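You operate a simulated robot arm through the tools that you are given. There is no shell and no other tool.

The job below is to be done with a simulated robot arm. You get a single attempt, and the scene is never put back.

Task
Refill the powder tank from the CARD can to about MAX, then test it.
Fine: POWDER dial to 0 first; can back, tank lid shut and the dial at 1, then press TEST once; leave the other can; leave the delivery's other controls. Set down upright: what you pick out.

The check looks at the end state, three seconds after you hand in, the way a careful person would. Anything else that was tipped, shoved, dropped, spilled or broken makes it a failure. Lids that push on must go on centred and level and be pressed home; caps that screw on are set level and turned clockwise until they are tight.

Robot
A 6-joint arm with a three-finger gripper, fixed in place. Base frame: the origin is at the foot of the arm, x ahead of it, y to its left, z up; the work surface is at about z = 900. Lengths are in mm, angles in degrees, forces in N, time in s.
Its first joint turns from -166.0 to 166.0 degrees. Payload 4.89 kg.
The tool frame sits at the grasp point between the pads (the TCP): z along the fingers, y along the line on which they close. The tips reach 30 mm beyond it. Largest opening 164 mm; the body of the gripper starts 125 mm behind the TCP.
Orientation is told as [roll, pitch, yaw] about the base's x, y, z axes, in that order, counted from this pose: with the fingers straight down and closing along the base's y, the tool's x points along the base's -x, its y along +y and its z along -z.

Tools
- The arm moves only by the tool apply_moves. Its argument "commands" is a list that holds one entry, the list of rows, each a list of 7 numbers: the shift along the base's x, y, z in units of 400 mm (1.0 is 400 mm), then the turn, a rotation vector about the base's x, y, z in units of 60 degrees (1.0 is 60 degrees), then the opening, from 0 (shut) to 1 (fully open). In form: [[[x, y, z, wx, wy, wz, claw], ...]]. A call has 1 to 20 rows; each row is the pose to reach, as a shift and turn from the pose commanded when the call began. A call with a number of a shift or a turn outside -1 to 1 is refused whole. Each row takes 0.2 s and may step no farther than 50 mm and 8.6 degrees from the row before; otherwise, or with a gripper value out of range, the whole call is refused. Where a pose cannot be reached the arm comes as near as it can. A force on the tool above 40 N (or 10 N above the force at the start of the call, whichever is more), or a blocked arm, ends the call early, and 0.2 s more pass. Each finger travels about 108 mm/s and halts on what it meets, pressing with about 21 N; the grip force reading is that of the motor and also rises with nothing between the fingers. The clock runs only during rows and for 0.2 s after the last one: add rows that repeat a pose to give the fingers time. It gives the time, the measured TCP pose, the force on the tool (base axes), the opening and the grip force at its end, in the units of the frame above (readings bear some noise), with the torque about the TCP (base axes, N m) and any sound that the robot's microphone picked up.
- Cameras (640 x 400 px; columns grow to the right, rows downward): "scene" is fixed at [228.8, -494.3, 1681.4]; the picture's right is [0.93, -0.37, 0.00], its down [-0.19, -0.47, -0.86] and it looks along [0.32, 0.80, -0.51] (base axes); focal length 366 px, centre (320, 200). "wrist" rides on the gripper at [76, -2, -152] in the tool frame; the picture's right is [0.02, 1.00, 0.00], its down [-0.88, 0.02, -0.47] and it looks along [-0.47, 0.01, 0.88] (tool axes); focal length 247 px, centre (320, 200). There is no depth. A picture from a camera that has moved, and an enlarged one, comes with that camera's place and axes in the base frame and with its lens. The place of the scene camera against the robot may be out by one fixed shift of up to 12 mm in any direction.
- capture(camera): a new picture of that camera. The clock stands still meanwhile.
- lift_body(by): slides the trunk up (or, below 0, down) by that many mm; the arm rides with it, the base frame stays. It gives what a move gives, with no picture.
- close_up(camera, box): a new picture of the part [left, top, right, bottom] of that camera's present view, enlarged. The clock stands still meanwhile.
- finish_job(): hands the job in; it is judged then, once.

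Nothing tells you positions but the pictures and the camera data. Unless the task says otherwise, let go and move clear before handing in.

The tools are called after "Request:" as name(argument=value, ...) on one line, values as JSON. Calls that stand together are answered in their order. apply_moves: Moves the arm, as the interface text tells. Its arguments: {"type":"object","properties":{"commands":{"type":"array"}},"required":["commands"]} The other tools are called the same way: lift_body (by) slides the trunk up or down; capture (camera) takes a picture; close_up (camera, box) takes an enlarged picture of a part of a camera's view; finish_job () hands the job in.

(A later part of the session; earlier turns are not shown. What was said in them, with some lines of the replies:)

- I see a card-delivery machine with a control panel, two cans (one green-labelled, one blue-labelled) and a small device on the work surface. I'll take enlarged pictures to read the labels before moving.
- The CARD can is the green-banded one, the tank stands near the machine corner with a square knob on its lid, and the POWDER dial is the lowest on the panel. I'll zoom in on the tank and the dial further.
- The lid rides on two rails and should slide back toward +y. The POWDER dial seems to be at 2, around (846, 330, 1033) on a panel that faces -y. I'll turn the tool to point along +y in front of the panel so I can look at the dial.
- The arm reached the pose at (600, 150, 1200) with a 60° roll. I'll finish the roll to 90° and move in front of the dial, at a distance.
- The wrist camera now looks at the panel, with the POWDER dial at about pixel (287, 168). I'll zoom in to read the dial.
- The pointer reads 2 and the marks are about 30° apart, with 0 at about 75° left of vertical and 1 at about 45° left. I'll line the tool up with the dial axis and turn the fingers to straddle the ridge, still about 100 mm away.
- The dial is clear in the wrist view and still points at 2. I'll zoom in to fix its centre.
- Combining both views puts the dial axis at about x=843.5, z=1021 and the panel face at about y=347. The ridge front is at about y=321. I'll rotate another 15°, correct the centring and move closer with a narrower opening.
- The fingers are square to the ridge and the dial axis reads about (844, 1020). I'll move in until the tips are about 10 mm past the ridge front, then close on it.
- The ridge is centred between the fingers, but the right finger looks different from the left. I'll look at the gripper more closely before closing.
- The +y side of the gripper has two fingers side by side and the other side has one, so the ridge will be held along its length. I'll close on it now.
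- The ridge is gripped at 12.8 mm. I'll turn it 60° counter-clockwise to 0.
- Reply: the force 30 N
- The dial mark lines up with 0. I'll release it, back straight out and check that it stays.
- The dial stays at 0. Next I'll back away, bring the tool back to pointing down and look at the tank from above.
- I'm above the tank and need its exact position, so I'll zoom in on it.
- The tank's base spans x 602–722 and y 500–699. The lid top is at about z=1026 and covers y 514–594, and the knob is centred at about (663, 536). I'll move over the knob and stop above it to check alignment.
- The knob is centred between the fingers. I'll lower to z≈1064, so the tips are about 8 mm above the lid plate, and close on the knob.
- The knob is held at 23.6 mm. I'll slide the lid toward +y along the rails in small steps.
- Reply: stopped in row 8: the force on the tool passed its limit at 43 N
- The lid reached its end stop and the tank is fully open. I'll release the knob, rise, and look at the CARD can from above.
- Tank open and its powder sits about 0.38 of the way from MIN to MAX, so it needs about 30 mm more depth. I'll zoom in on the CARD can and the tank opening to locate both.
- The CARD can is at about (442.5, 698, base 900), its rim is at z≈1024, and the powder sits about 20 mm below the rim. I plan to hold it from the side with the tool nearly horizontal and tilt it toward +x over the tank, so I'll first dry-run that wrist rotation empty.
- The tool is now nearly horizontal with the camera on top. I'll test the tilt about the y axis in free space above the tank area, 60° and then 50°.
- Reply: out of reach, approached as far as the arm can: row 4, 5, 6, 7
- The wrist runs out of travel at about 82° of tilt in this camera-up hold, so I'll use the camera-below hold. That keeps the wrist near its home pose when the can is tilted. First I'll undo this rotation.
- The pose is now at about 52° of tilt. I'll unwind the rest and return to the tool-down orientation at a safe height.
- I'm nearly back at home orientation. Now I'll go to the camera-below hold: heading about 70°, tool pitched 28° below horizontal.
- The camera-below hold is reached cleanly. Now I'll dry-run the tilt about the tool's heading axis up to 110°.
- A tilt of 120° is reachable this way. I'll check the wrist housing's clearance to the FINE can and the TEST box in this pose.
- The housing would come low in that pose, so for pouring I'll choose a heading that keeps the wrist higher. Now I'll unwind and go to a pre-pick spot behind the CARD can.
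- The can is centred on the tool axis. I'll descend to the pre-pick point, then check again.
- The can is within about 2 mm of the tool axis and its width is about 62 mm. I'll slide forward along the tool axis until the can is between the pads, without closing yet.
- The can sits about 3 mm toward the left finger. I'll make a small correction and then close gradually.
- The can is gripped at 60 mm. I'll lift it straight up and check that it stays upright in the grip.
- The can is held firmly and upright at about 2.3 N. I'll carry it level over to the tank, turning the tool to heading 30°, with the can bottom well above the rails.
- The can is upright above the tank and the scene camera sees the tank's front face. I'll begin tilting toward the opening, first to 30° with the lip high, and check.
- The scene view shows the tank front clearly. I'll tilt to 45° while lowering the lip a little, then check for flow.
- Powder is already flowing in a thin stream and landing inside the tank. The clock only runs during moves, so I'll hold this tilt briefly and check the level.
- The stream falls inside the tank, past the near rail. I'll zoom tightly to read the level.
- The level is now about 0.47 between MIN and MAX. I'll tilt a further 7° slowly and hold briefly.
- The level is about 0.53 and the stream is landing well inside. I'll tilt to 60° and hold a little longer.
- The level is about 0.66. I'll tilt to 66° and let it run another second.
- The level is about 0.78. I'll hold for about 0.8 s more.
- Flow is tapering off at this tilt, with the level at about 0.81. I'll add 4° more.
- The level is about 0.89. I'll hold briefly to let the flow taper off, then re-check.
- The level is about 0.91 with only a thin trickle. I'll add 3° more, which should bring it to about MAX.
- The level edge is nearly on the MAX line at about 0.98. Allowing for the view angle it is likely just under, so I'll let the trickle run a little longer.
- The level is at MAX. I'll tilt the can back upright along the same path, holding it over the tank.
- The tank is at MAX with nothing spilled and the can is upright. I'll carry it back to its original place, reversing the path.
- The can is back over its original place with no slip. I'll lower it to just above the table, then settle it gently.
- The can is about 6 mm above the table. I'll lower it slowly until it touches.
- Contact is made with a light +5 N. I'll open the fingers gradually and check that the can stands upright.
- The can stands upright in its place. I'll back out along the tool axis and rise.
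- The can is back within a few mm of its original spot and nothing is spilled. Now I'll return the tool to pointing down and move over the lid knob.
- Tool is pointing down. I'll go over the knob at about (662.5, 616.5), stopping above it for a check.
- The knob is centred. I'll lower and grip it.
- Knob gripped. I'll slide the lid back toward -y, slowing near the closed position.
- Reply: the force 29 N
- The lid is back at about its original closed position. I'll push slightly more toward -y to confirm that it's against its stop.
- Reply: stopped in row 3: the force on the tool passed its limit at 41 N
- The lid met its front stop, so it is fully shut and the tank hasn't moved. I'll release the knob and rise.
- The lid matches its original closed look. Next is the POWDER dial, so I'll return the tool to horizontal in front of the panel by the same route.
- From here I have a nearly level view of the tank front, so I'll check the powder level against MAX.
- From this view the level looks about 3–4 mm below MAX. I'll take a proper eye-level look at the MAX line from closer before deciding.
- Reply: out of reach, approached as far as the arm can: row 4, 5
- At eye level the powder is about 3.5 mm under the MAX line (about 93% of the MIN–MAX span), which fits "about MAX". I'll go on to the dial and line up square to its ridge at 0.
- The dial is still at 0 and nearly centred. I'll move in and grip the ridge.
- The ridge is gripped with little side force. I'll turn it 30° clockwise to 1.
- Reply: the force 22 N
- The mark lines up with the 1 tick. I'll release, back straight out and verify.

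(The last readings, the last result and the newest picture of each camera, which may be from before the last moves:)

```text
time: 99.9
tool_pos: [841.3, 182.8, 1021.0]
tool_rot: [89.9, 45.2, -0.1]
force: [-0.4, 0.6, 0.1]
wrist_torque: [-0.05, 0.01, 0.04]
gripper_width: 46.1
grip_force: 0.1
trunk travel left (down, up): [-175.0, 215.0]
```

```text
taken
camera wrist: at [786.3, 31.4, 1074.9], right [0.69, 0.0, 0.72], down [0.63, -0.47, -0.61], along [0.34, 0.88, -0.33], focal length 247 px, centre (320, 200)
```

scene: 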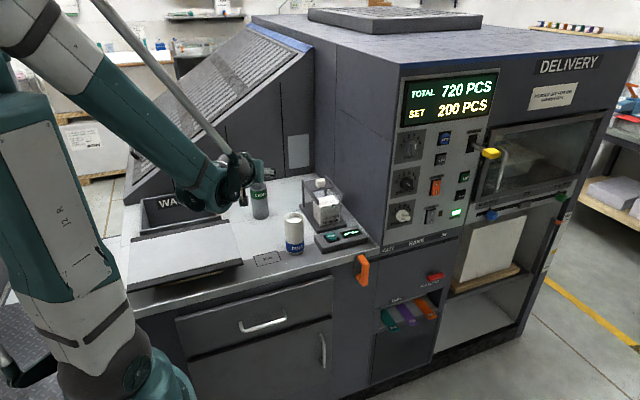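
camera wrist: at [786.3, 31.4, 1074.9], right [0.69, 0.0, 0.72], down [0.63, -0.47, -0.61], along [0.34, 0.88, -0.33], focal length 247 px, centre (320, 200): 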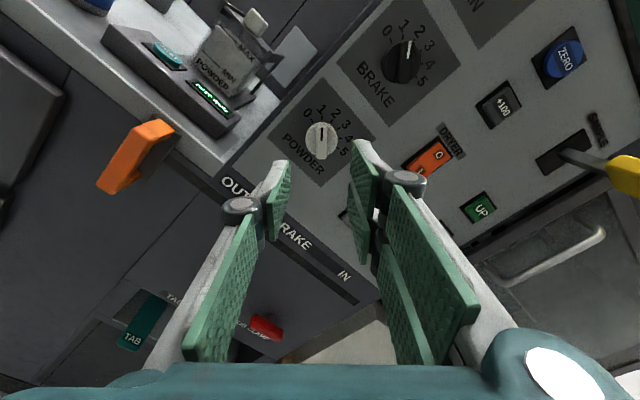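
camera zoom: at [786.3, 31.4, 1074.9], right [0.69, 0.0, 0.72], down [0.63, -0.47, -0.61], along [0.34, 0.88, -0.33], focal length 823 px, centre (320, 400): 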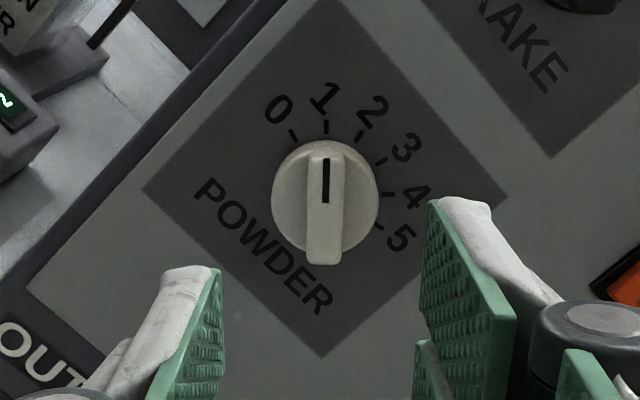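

The dial reads 1 and holds. Next I'll return the tool to pointing down and move above the TEST button at about (623, 432) with the gripper closed.

Request:
apply_moves(commands=[[[-0.05, -0.03, 0.07, 0, -0.125, 0, 0.28], [-0.11, -0.05, 0.14, 0, -0.25, 0, 0.2], [-0.17, -0.07, 0.21, 0, -0.375, 0, 0.1], [-0.23, -0.08, 0.29, 0, -0.5, 0, 0.0], [-0.29, -0.08, 0.37, 0, -0.625, 0, 0.0], [-0.35, -0.08, 0.45, 0, -0.753, 0, 0.0]]])

Request:
apply_moves(commands=[[[-0.01, 0.04, 0.01, -0.125, 0, 0, 0], [-0.03, 0.08, 0.02, -0.25, 0, 0, 0], [-0.05, 0.12, 0.03, -0.375, 0, 0, 0], [-0.07, 0.17, 0.03, -0.5, 0, 0, 0], [-0.09, 0.22, 0.03, -0.625, 0, 0, 0], [-0.11, 0.27, 0.03, -0.75, 0, 0, 0], [-0.13, 0.33, 0.03, -0.875, 0, 0, 0], [-0.15, 0.4, 0.03, -1.0, 0, 0, 0]]])

Request:
apply_moves(commands=[[[0, 0.06, -0.03, -0.125, 0, 0, 0], [0, 0.12, -0.06, -0.25, 0, 0, 0], [0, 0.18, -0.09, -0.375, 0, 0, 0], [0, 0.24, -0.12, -0.498, 0, 0, 0], [0, 0.3, -0.15, -0.498, 0, 0, 0]]])

Request:
capture(camera="wrist")

```text
time: 101.3
tool_pos: [702.1, 149.8, 1202.4]
tool_rot: [90.0, 0.0, -0.1]
force: [1.4, 0.3, -0.8]
wrist_torque: [0.16, 0.0, 0.27]
gripper_width: 0.0
grip_force: 20.3
trunk travel left (down, up): [-175.0, 215.0]
```

```text
time: 103.1
tool_pos: [642.0, 308.8, 1211.7]
tool_rot: [30.1, 0.0, -0.1]
force: [1.1, -0.9, 0.7]
wrist_torque: [0.14, 0.05, 0.05]
gripper_width: 0.0
grip_force: 20.7
trunk travel left (down, up): [-175.0, 215.0]
```

```text
time: 104.3
tool_pos: [642.2, 430.5, 1153.4]
tool_rot: [0.1, -0.1, 0.0]
force: [-0.5, 0.0, 0.9]
wrist_torque: [0.03, 0.03, 0.02]
gripper_width: 0.0
grip_force: 21.2
trunk travel left (down, up): [-175.0, 215.0]
```

```text
taken
camera wrist: at [566.3, 428.8, 1306.6], right [-0.02, 1.0, 0.0], down [0.88, 0.02, 0.48], along [0.48, 0.01, -0.88], focal length 247 px, centre (320, 200)
```

wrist: 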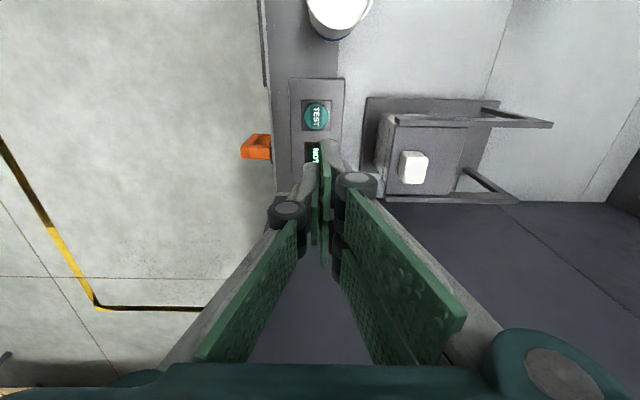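

The TEST button is visible at about pixel (316, 116). I'll zoom to pin down its centre.

Request:
close_up(camera="wrist", box=[280, 75, 360, 165])

Request:
close_up(camera="scene", box=[305, 215, 375, 255])

```text
4.44 times, centred on (320, 120) of wrist
camera zoom: at [566.3, 428.8, 1306.6], right [-0.02, 1.0, 0.0], down [0.88, 0.02, 0.48], along [0.48, 0.01, -0.88], focal length 1098 px, centre (320, 556)
```

zoom: 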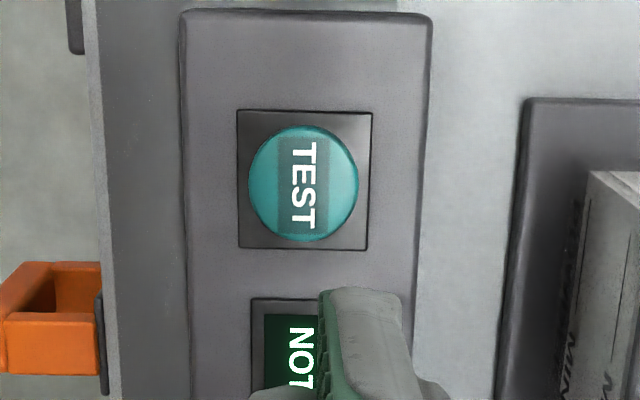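

```text
9.14 times, centred on (340, 235) of scene
camera zoom: at [228.8, -494.3, 1681.4], right [0.93, -0.37, 0.0], down [-0.19, -0.47, -0.86], along [0.32, 0.8, -0.51], focal length 3349 px, centre (137, -120)
```

zoom: 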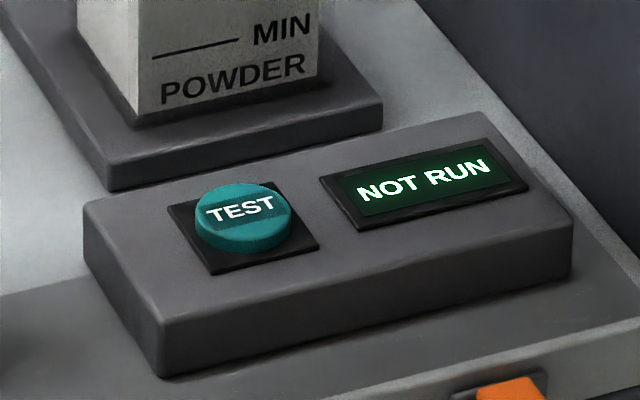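

The TEST button is centred at about (626.5, 424.5), with its top near z≈942. I'll move above it with the closed fingertips about 15 mm clear.

Request:
apply_moves(commands=[[[-0.039, -0.015, -0.05, 0, 0, 0, 0], [-0.039, -0.015, -0.16, 0, 0, 0, 0], [-0.039, -0.015, -0.27, 0, 0, 0, 0], [-0.039, -0.015, -0.36, 0, 0, 0, 0], [-0.039, -0.015, -0.415, 0, 0, 0, 0], [-0.039, -0.015, -0.415, 0, 0, 0, 0]]])

Request:
capture(camera="wrist")

Request:
close_up(camera="scene", box=[290, 190, 390, 260])

```text
time: 105.7
tool_pos: [626.8, 423.5, 987.5]
tool_rot: [0.2, -0.1, 0.0]
force: [1.1, 0.4, 0.4]
wrist_torque: [-0.02, 0.04, -0.01]
gripper_width: 0.0
grip_force: 21.2
trunk travel left (down, up): [-175.0, 215.0]
```

```text
taken
camera wrist: at [550.0, 421.9, 1139.8], right [-0.02, 1.0, 0.0], down [0.88, 0.02, 0.47], along [0.47, 0.01, -0.88], focal length 247 px, centre (320, 200)
```

wrist: 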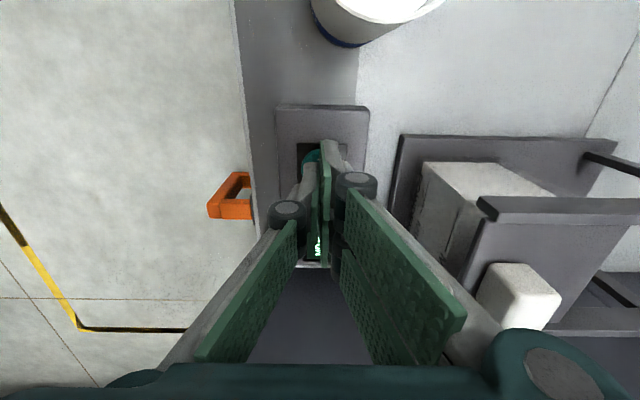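

```text
5.71 times, centred on (340, 225) of scene
camera zoom: at [228.8, -494.3, 1681.4], right [0.93, -0.37, 0.0], down [-0.19, -0.47, -0.86], along [0.32, 0.8, -0.51], focal length 2093 px, centre (206, 57)
```

zoom: 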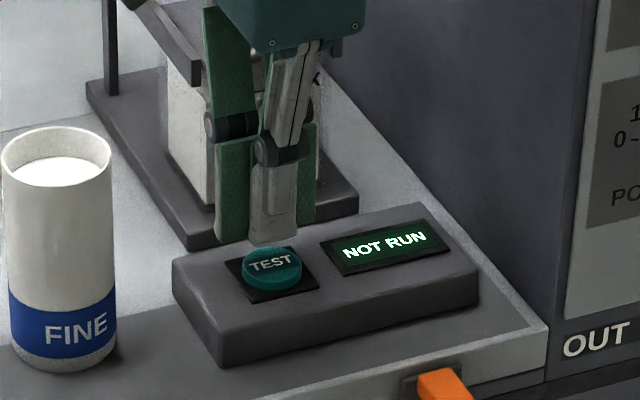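

The fingertips are centred over the TEST button. I'll press down slowly in small steps and watch for the force and any sound.

Request:
apply_moves(commands=[[[0, 0.002, -0.015, 0, 0, 0, 0], [0, 0.002, -0.03, 0, 0, 0, 0], [0, 0.002, -0.035, 0, 0, 0, 0], [0, 0.002, -0.04, 0, 0, 0, 0]]])

Request:
close_up(camera="scene", box=[290, 190, 390, 260])

```text
time: 106.7
tool_pos: [626.7, 425.3, 970.7]
tool_rot: [0.2, -0.2, 0.0]
force: [0.3, -0.6, 1.2]
wrist_torque: [0.01, 0.0, 0.03]
gripper_width: 0.1
grip_force: 21.4
trunk travel left (down, up): [-175.0, 215.0]
```

```text
5.71 times, centred on (340, 225) of scene
camera zoom: at [228.8, -494.3, 1681.4], right [0.93, -0.37, 0.0], down [-0.19, -0.47, -0.86], along [0.32, 0.8, -0.51], focal length 2093 px, centre (206, 57)
```

zoom: 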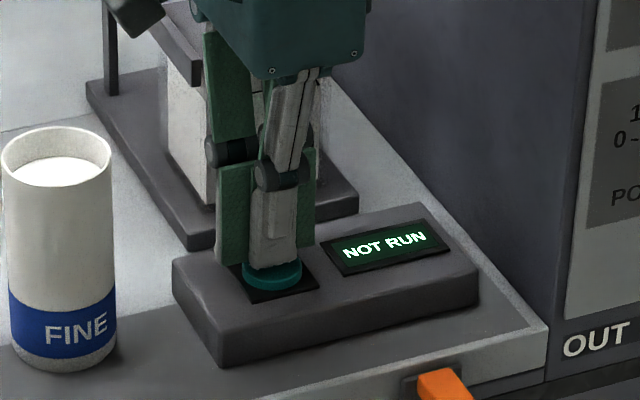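

The tip is right at the button with no contact force yet. I'll continue down in 1.5–2 mm steps.

Request:
apply_moves(commands=[[[0, 0, -0.004, 0, 0, 0, 0], [0, 0, -0.008, 0, 0, 0, 0], [0, 0, -0.012, 0, 0, 0, 0]]])

Request:
close_up(camera="scene", box=[290, 190, 390, 260])

```text
time: 107.5
tool_pos: [627.8, 425.1, 966.1]
tool_rot: [0.2, -0.2, 0.1]
force: [0.6, 0.3, 0.5]
wrist_torque: [0.03, 0.05, 0.01]
gripper_width: 0.0
grip_force: 20.9
trunk travel left (down, up): [-175.0, 215.0]
```

```text
5.71 times, centred on (340, 225) of scene
camera zoom: at [228.8, -494.3, 1681.4], right [0.93, -0.37, 0.0], down [-0.19, -0.47, -0.86], along [0.32, 0.8, -0.51], focal length 2093 px, centre (206, 57)
```

zoom: 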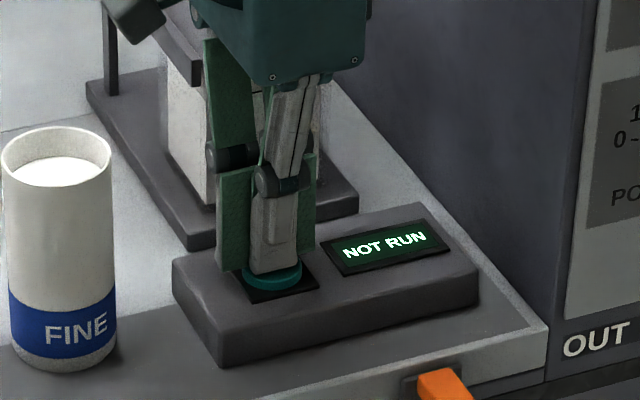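

Request:
apply_moves(commands=[[[0, 0, -0.004, 0, 0, 0, 0], [0, 0, -0.008, 0, 0, 0, 0], [0, 0, -0.008, 0, 0, 0, 0]]])

Request:
close_up(camera="scene", box=[290, 190, 390, 260])

```text
time: 108.3
tool_pos: [628.0, 423.3, 962.1]
tool_rot: [0.2, -0.1, 0.1]
force: [0.1, 0.3, 1.0]
wrist_torque: [0.02, 0.03, -0.01]
gripper_width: 6.1
grip_force: 44.8
trunk travel left (down, up): [-175.0, 215.0]
```

```text
5.71 times, centred on (340, 225) of scene
camera zoom: at [228.8, -494.3, 1681.4], right [0.93, -0.37, 0.0], down [-0.19, -0.47, -0.86], along [0.32, 0.8, -0.51], focal length 2093 px, centre (206, 57)
```

zoom: 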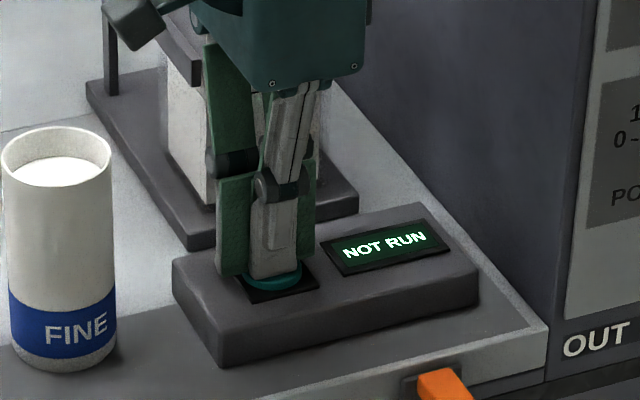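

The fingers have spread to 6 mm, so the tip isn't pressing squarely. I'll look closer before doing anything more.

Request:
close_up(camera="scene", box=[320, 222, 356, 248])

Request:
capture(camera="wrist")

Request:
close_up(camera="wrist", box=[260, 110, 380, 240])

```text
15.38 times, centred on (338, 235) of scene
camera zoom: at [228.8, -494.3, 1681.4], right [0.93, -0.37, 0.0], down [-0.19, -0.47, -0.86], along [0.32, 0.8, -0.51], focal length 5635 px, centre (43, -338)
```

zoom: 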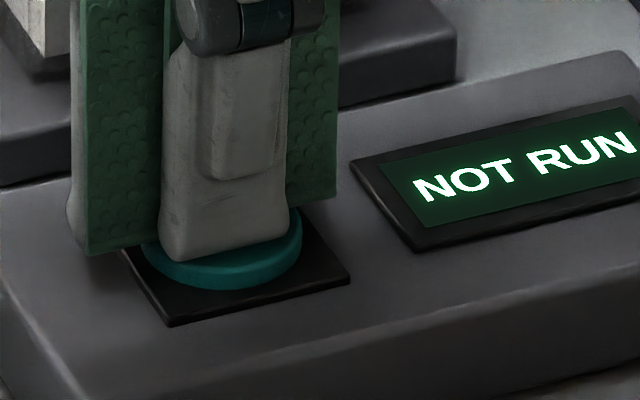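

```text
taken
camera wrist: at [550.5, 421.7, 1115.0], right [-0.02, 1.0, 0.0], down [0.88, 0.02, 0.47], along [0.47, 0.01, -0.88], focal length 247 px, centre (320, 200)
```

wrist: 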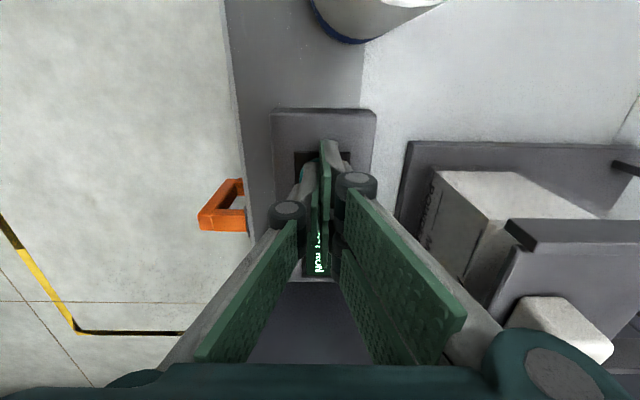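

```text
3.08 times, centred on (320, 175) of wrist
camera zoom: at [550.5, 421.7, 1115.0], right [-0.02, 1.0, 0.0], down [0.88, 0.02, 0.47], along [0.47, 0.01, -0.88], focal length 760 px, centre (320, 277)
```

zoom: 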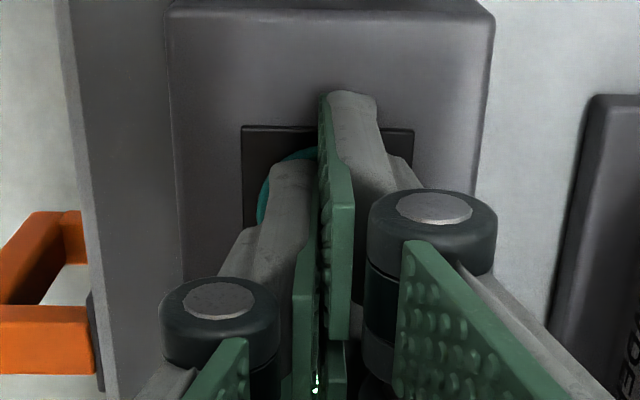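

The tip rests on the button cap and the button is only partly down. I'll press another 2 mm and check the force and display.

Request:
apply_moves(commands=[[[0, 0, -0.003, 0, 0, 0, 0], [0, 0, -0.006, 0, 0, 0, 0]]])

Request:
close_up(camera="scene", box=[320, 222, 356, 248])

```text
time: 108.9
tool_pos: [627.7, 425.1, 960.6]
tool_rot: [0.2, -0.1, -0.1]
force: [-0.5, -1.3, 3.0]
wrist_torque: [-0.06, -0.04, -0.03]
gripper_width: 6.2
grip_force: 45.2
trunk travel left (down, up): [-175.0, 215.0]
heard: click
```

```text
15.38 times, centred on (338, 235) of scene
camera zoom: at [228.8, -494.3, 1681.4], right [0.93, -0.37, 0.0], down [-0.19, -0.47, -0.86], along [0.32, 0.8, -0.51], focal length 5635 px, centre (43, -338)
```

zoom: 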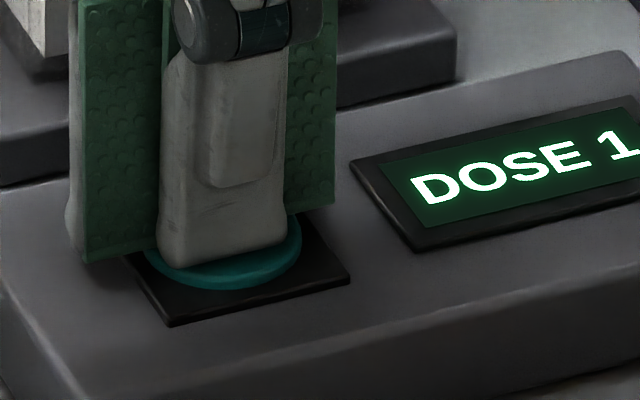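

A click was heard and the display now shows "DOSE 1". I'll loosen the fingers slightly in case they're pinching, then lift straight off so it isn't pressed twice.

Request:
apply_moves(commands=[[[0, 0, 0, 0, 0, 0, 0.08], [0, 0, 0.01, 0, 0, 0, 0.1], [0, 0, 0.03, 0, 0, 0, 0.1], [0, 0, 0.1, 0, 0, 0, 0.1], [0, 0, 0.2, 0, 0, 0, 0.1], [0, 0, 0.3, 0, 0, 0, 0.2], [0, 0, 0.42, 0, 0, 0, 0.3]]])

Request:
capture(camera="wrist")

Request:
close_up(camera="scene", box=[230, 160, 390, 270])

```text
time: 110.5
tool_pos: [625.7, 425.0, 1128.2]
tool_rot: [0.0, -0.1, 0.1]
force: [0.0, 0.7, 0.9]
wrist_torque: [-0.11, 0.11, 0.01]
gripper_width: 49.1
grip_force: 0.1
trunk travel left (down, up): [-175.0, 215.0]
```

```text
taken
camera wrist: at [549.2, 423.0, 1280.7], right [-0.02, 1.0, 0.0], down [0.88, 0.02, 0.47], along [0.47, 0.01, -0.88], focal length 247 px, centre (320, 200)
```

wrist: 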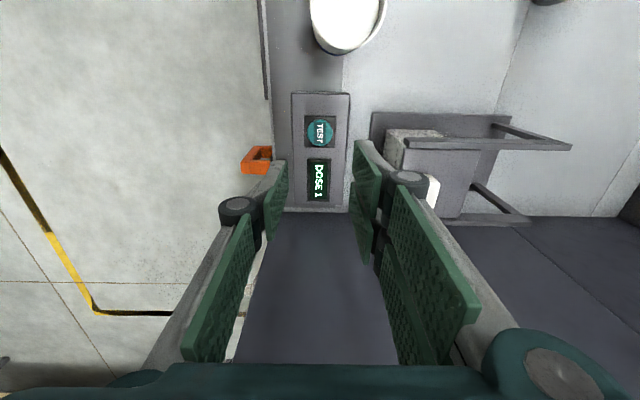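

```text
3.64 times, centred on (310, 215) of scene
camera zoom: at [228.8, -494.3, 1681.4], right [0.93, -0.37, 0.0], down [-0.19, -0.47, -0.86], along [0.32, 0.8, -0.51], focal length 1332 px, centre (356, 146)
```

zoom: 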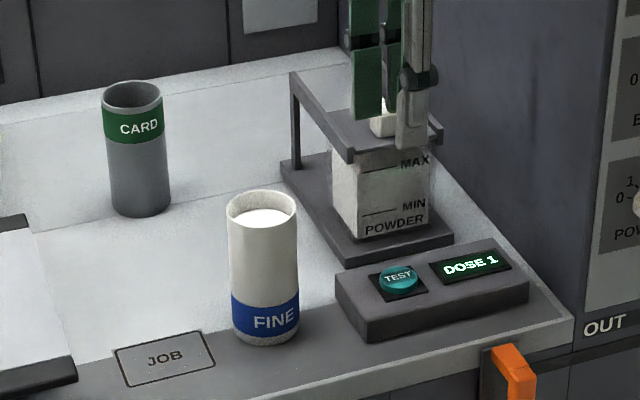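

The test has run once and shows "DOSE 1". I'll move the arm up and clear, then inspect everything before handing in.

Request:
apply_moves(commands=[[[-0.02, 0, 0.1, 0, 0, 0, 0.4], [-0.05, 0, 0.2, 0, 0, 0, 0.5], [-0.1, 0, 0.3, 0, 0, 0, 0.5], [-0.2, 0, 0.36, 0, 0, 0, 0.5], [-0.3, 0, 0.4, 0, 0, 0, 0.5], [-0.4, 0, 0.42, 0, 0, 0, 0.5], [-0.4, 0, 0.42, 0, 0, 0, 0.5]]])

Request:
capture(camera="scene")

Request:
close_up(camera="scene", box=[296, 170, 352, 230])

Request:
close_up(camera="scene", box=[380, 120, 480, 240])

Request:
close_up(camera="scene", box=[230, 160, 390, 270])

```text
time: 112.1
tool_pos: [464.8, 426.2, 1297.0]
tool_rot: [0.2, -0.1, 0.1]
force: [-0.6, -1.0, -0.1]
wrist_torque: [0.04, -0.09, 0.01]
gripper_width: 82.0
grip_force: 0.1
trunk travel left (down, up): [-175.0, 215.0]
```

```text
taken
```

scene: 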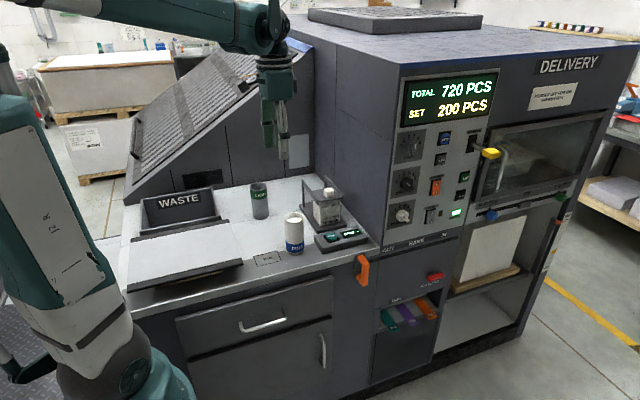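

```text
6.67 times, centred on (324, 200) of scene
camera zoom: at [228.8, -494.3, 1681.4], right [0.93, -0.37, 0.0], down [-0.19, -0.47, -0.86], along [0.32, 0.8, -0.51], focal length 2442 px, centre (293, 200)
```

zoom: 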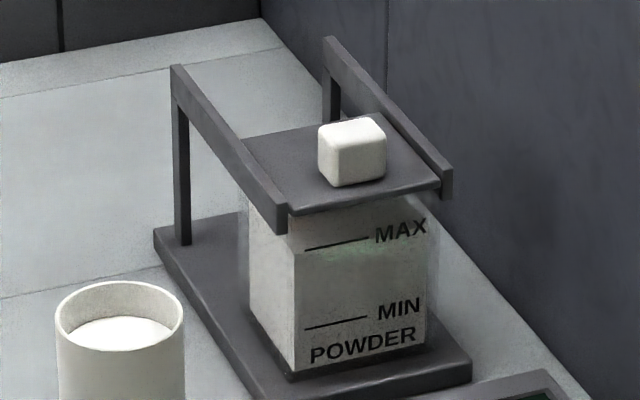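

```text
3.33 times, centred on (430, 180) of scene
camera zoom: at [228.8, -494.3, 1681.4], right [0.93, -0.37, 0.0], down [-0.19, -0.47, -0.86], along [0.32, 0.8, -0.51], focal length 1221 px, centre (-47, 267)
```

zoom: 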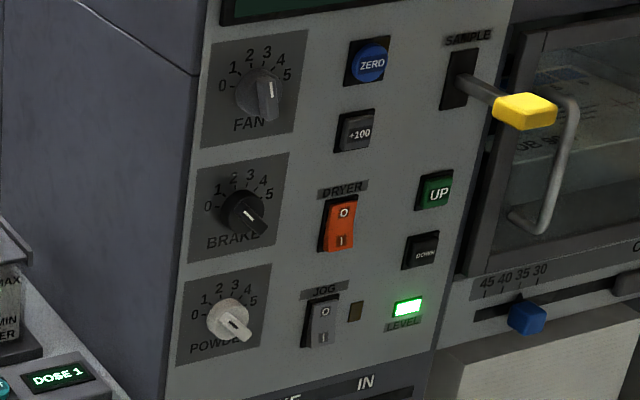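

```text
3.64 times, centred on (310, 215) of scene
camera zoom: at [228.8, -494.3, 1681.4], right [0.93, -0.37, 0.0], down [-0.19, -0.47, -0.86], along [0.32, 0.8, -0.51], focal length 1332 px, centre (356, 146)
```

zoom: 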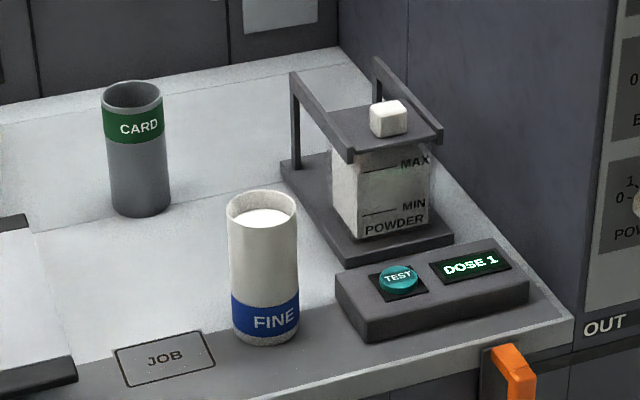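

The CARD can stands upright in its place, the tank lid is shut, and the powder is about 3–4 mm below the MAX line. The POWDER dial is at 1 and the TEST display shows "DOSE 1". The FINE can and the other controls are untouched and the arm is clear, so I'm handing in.

Request:
finish_job()

```text
The job is handed in.
```

I refilled the powder tank from the CARD can and ran the test once; the display now shows "DOSE 1". The job is handed in.

- **Powder level:** it is about 3.5 mm below the MAX line at eye level, roughly 93% of the way from MIN to MAX. I judged that close enough to "about MAX" and did not top it up.
- **POWDER dial:** I set it to 0 before opening the tank and to 1 before pressing TEST.
- **CARD can:** it is back upright within a few millimetres of where it stood, and I saw no spill.
- **Tank lid:** it is shut against its front stop.
- **TEST button:** I heard one click when I pressed it. I did not press it again.
- **Left alone:** I did not touch the FINE can or the delivery's other controls. The arm is clear of the bench.
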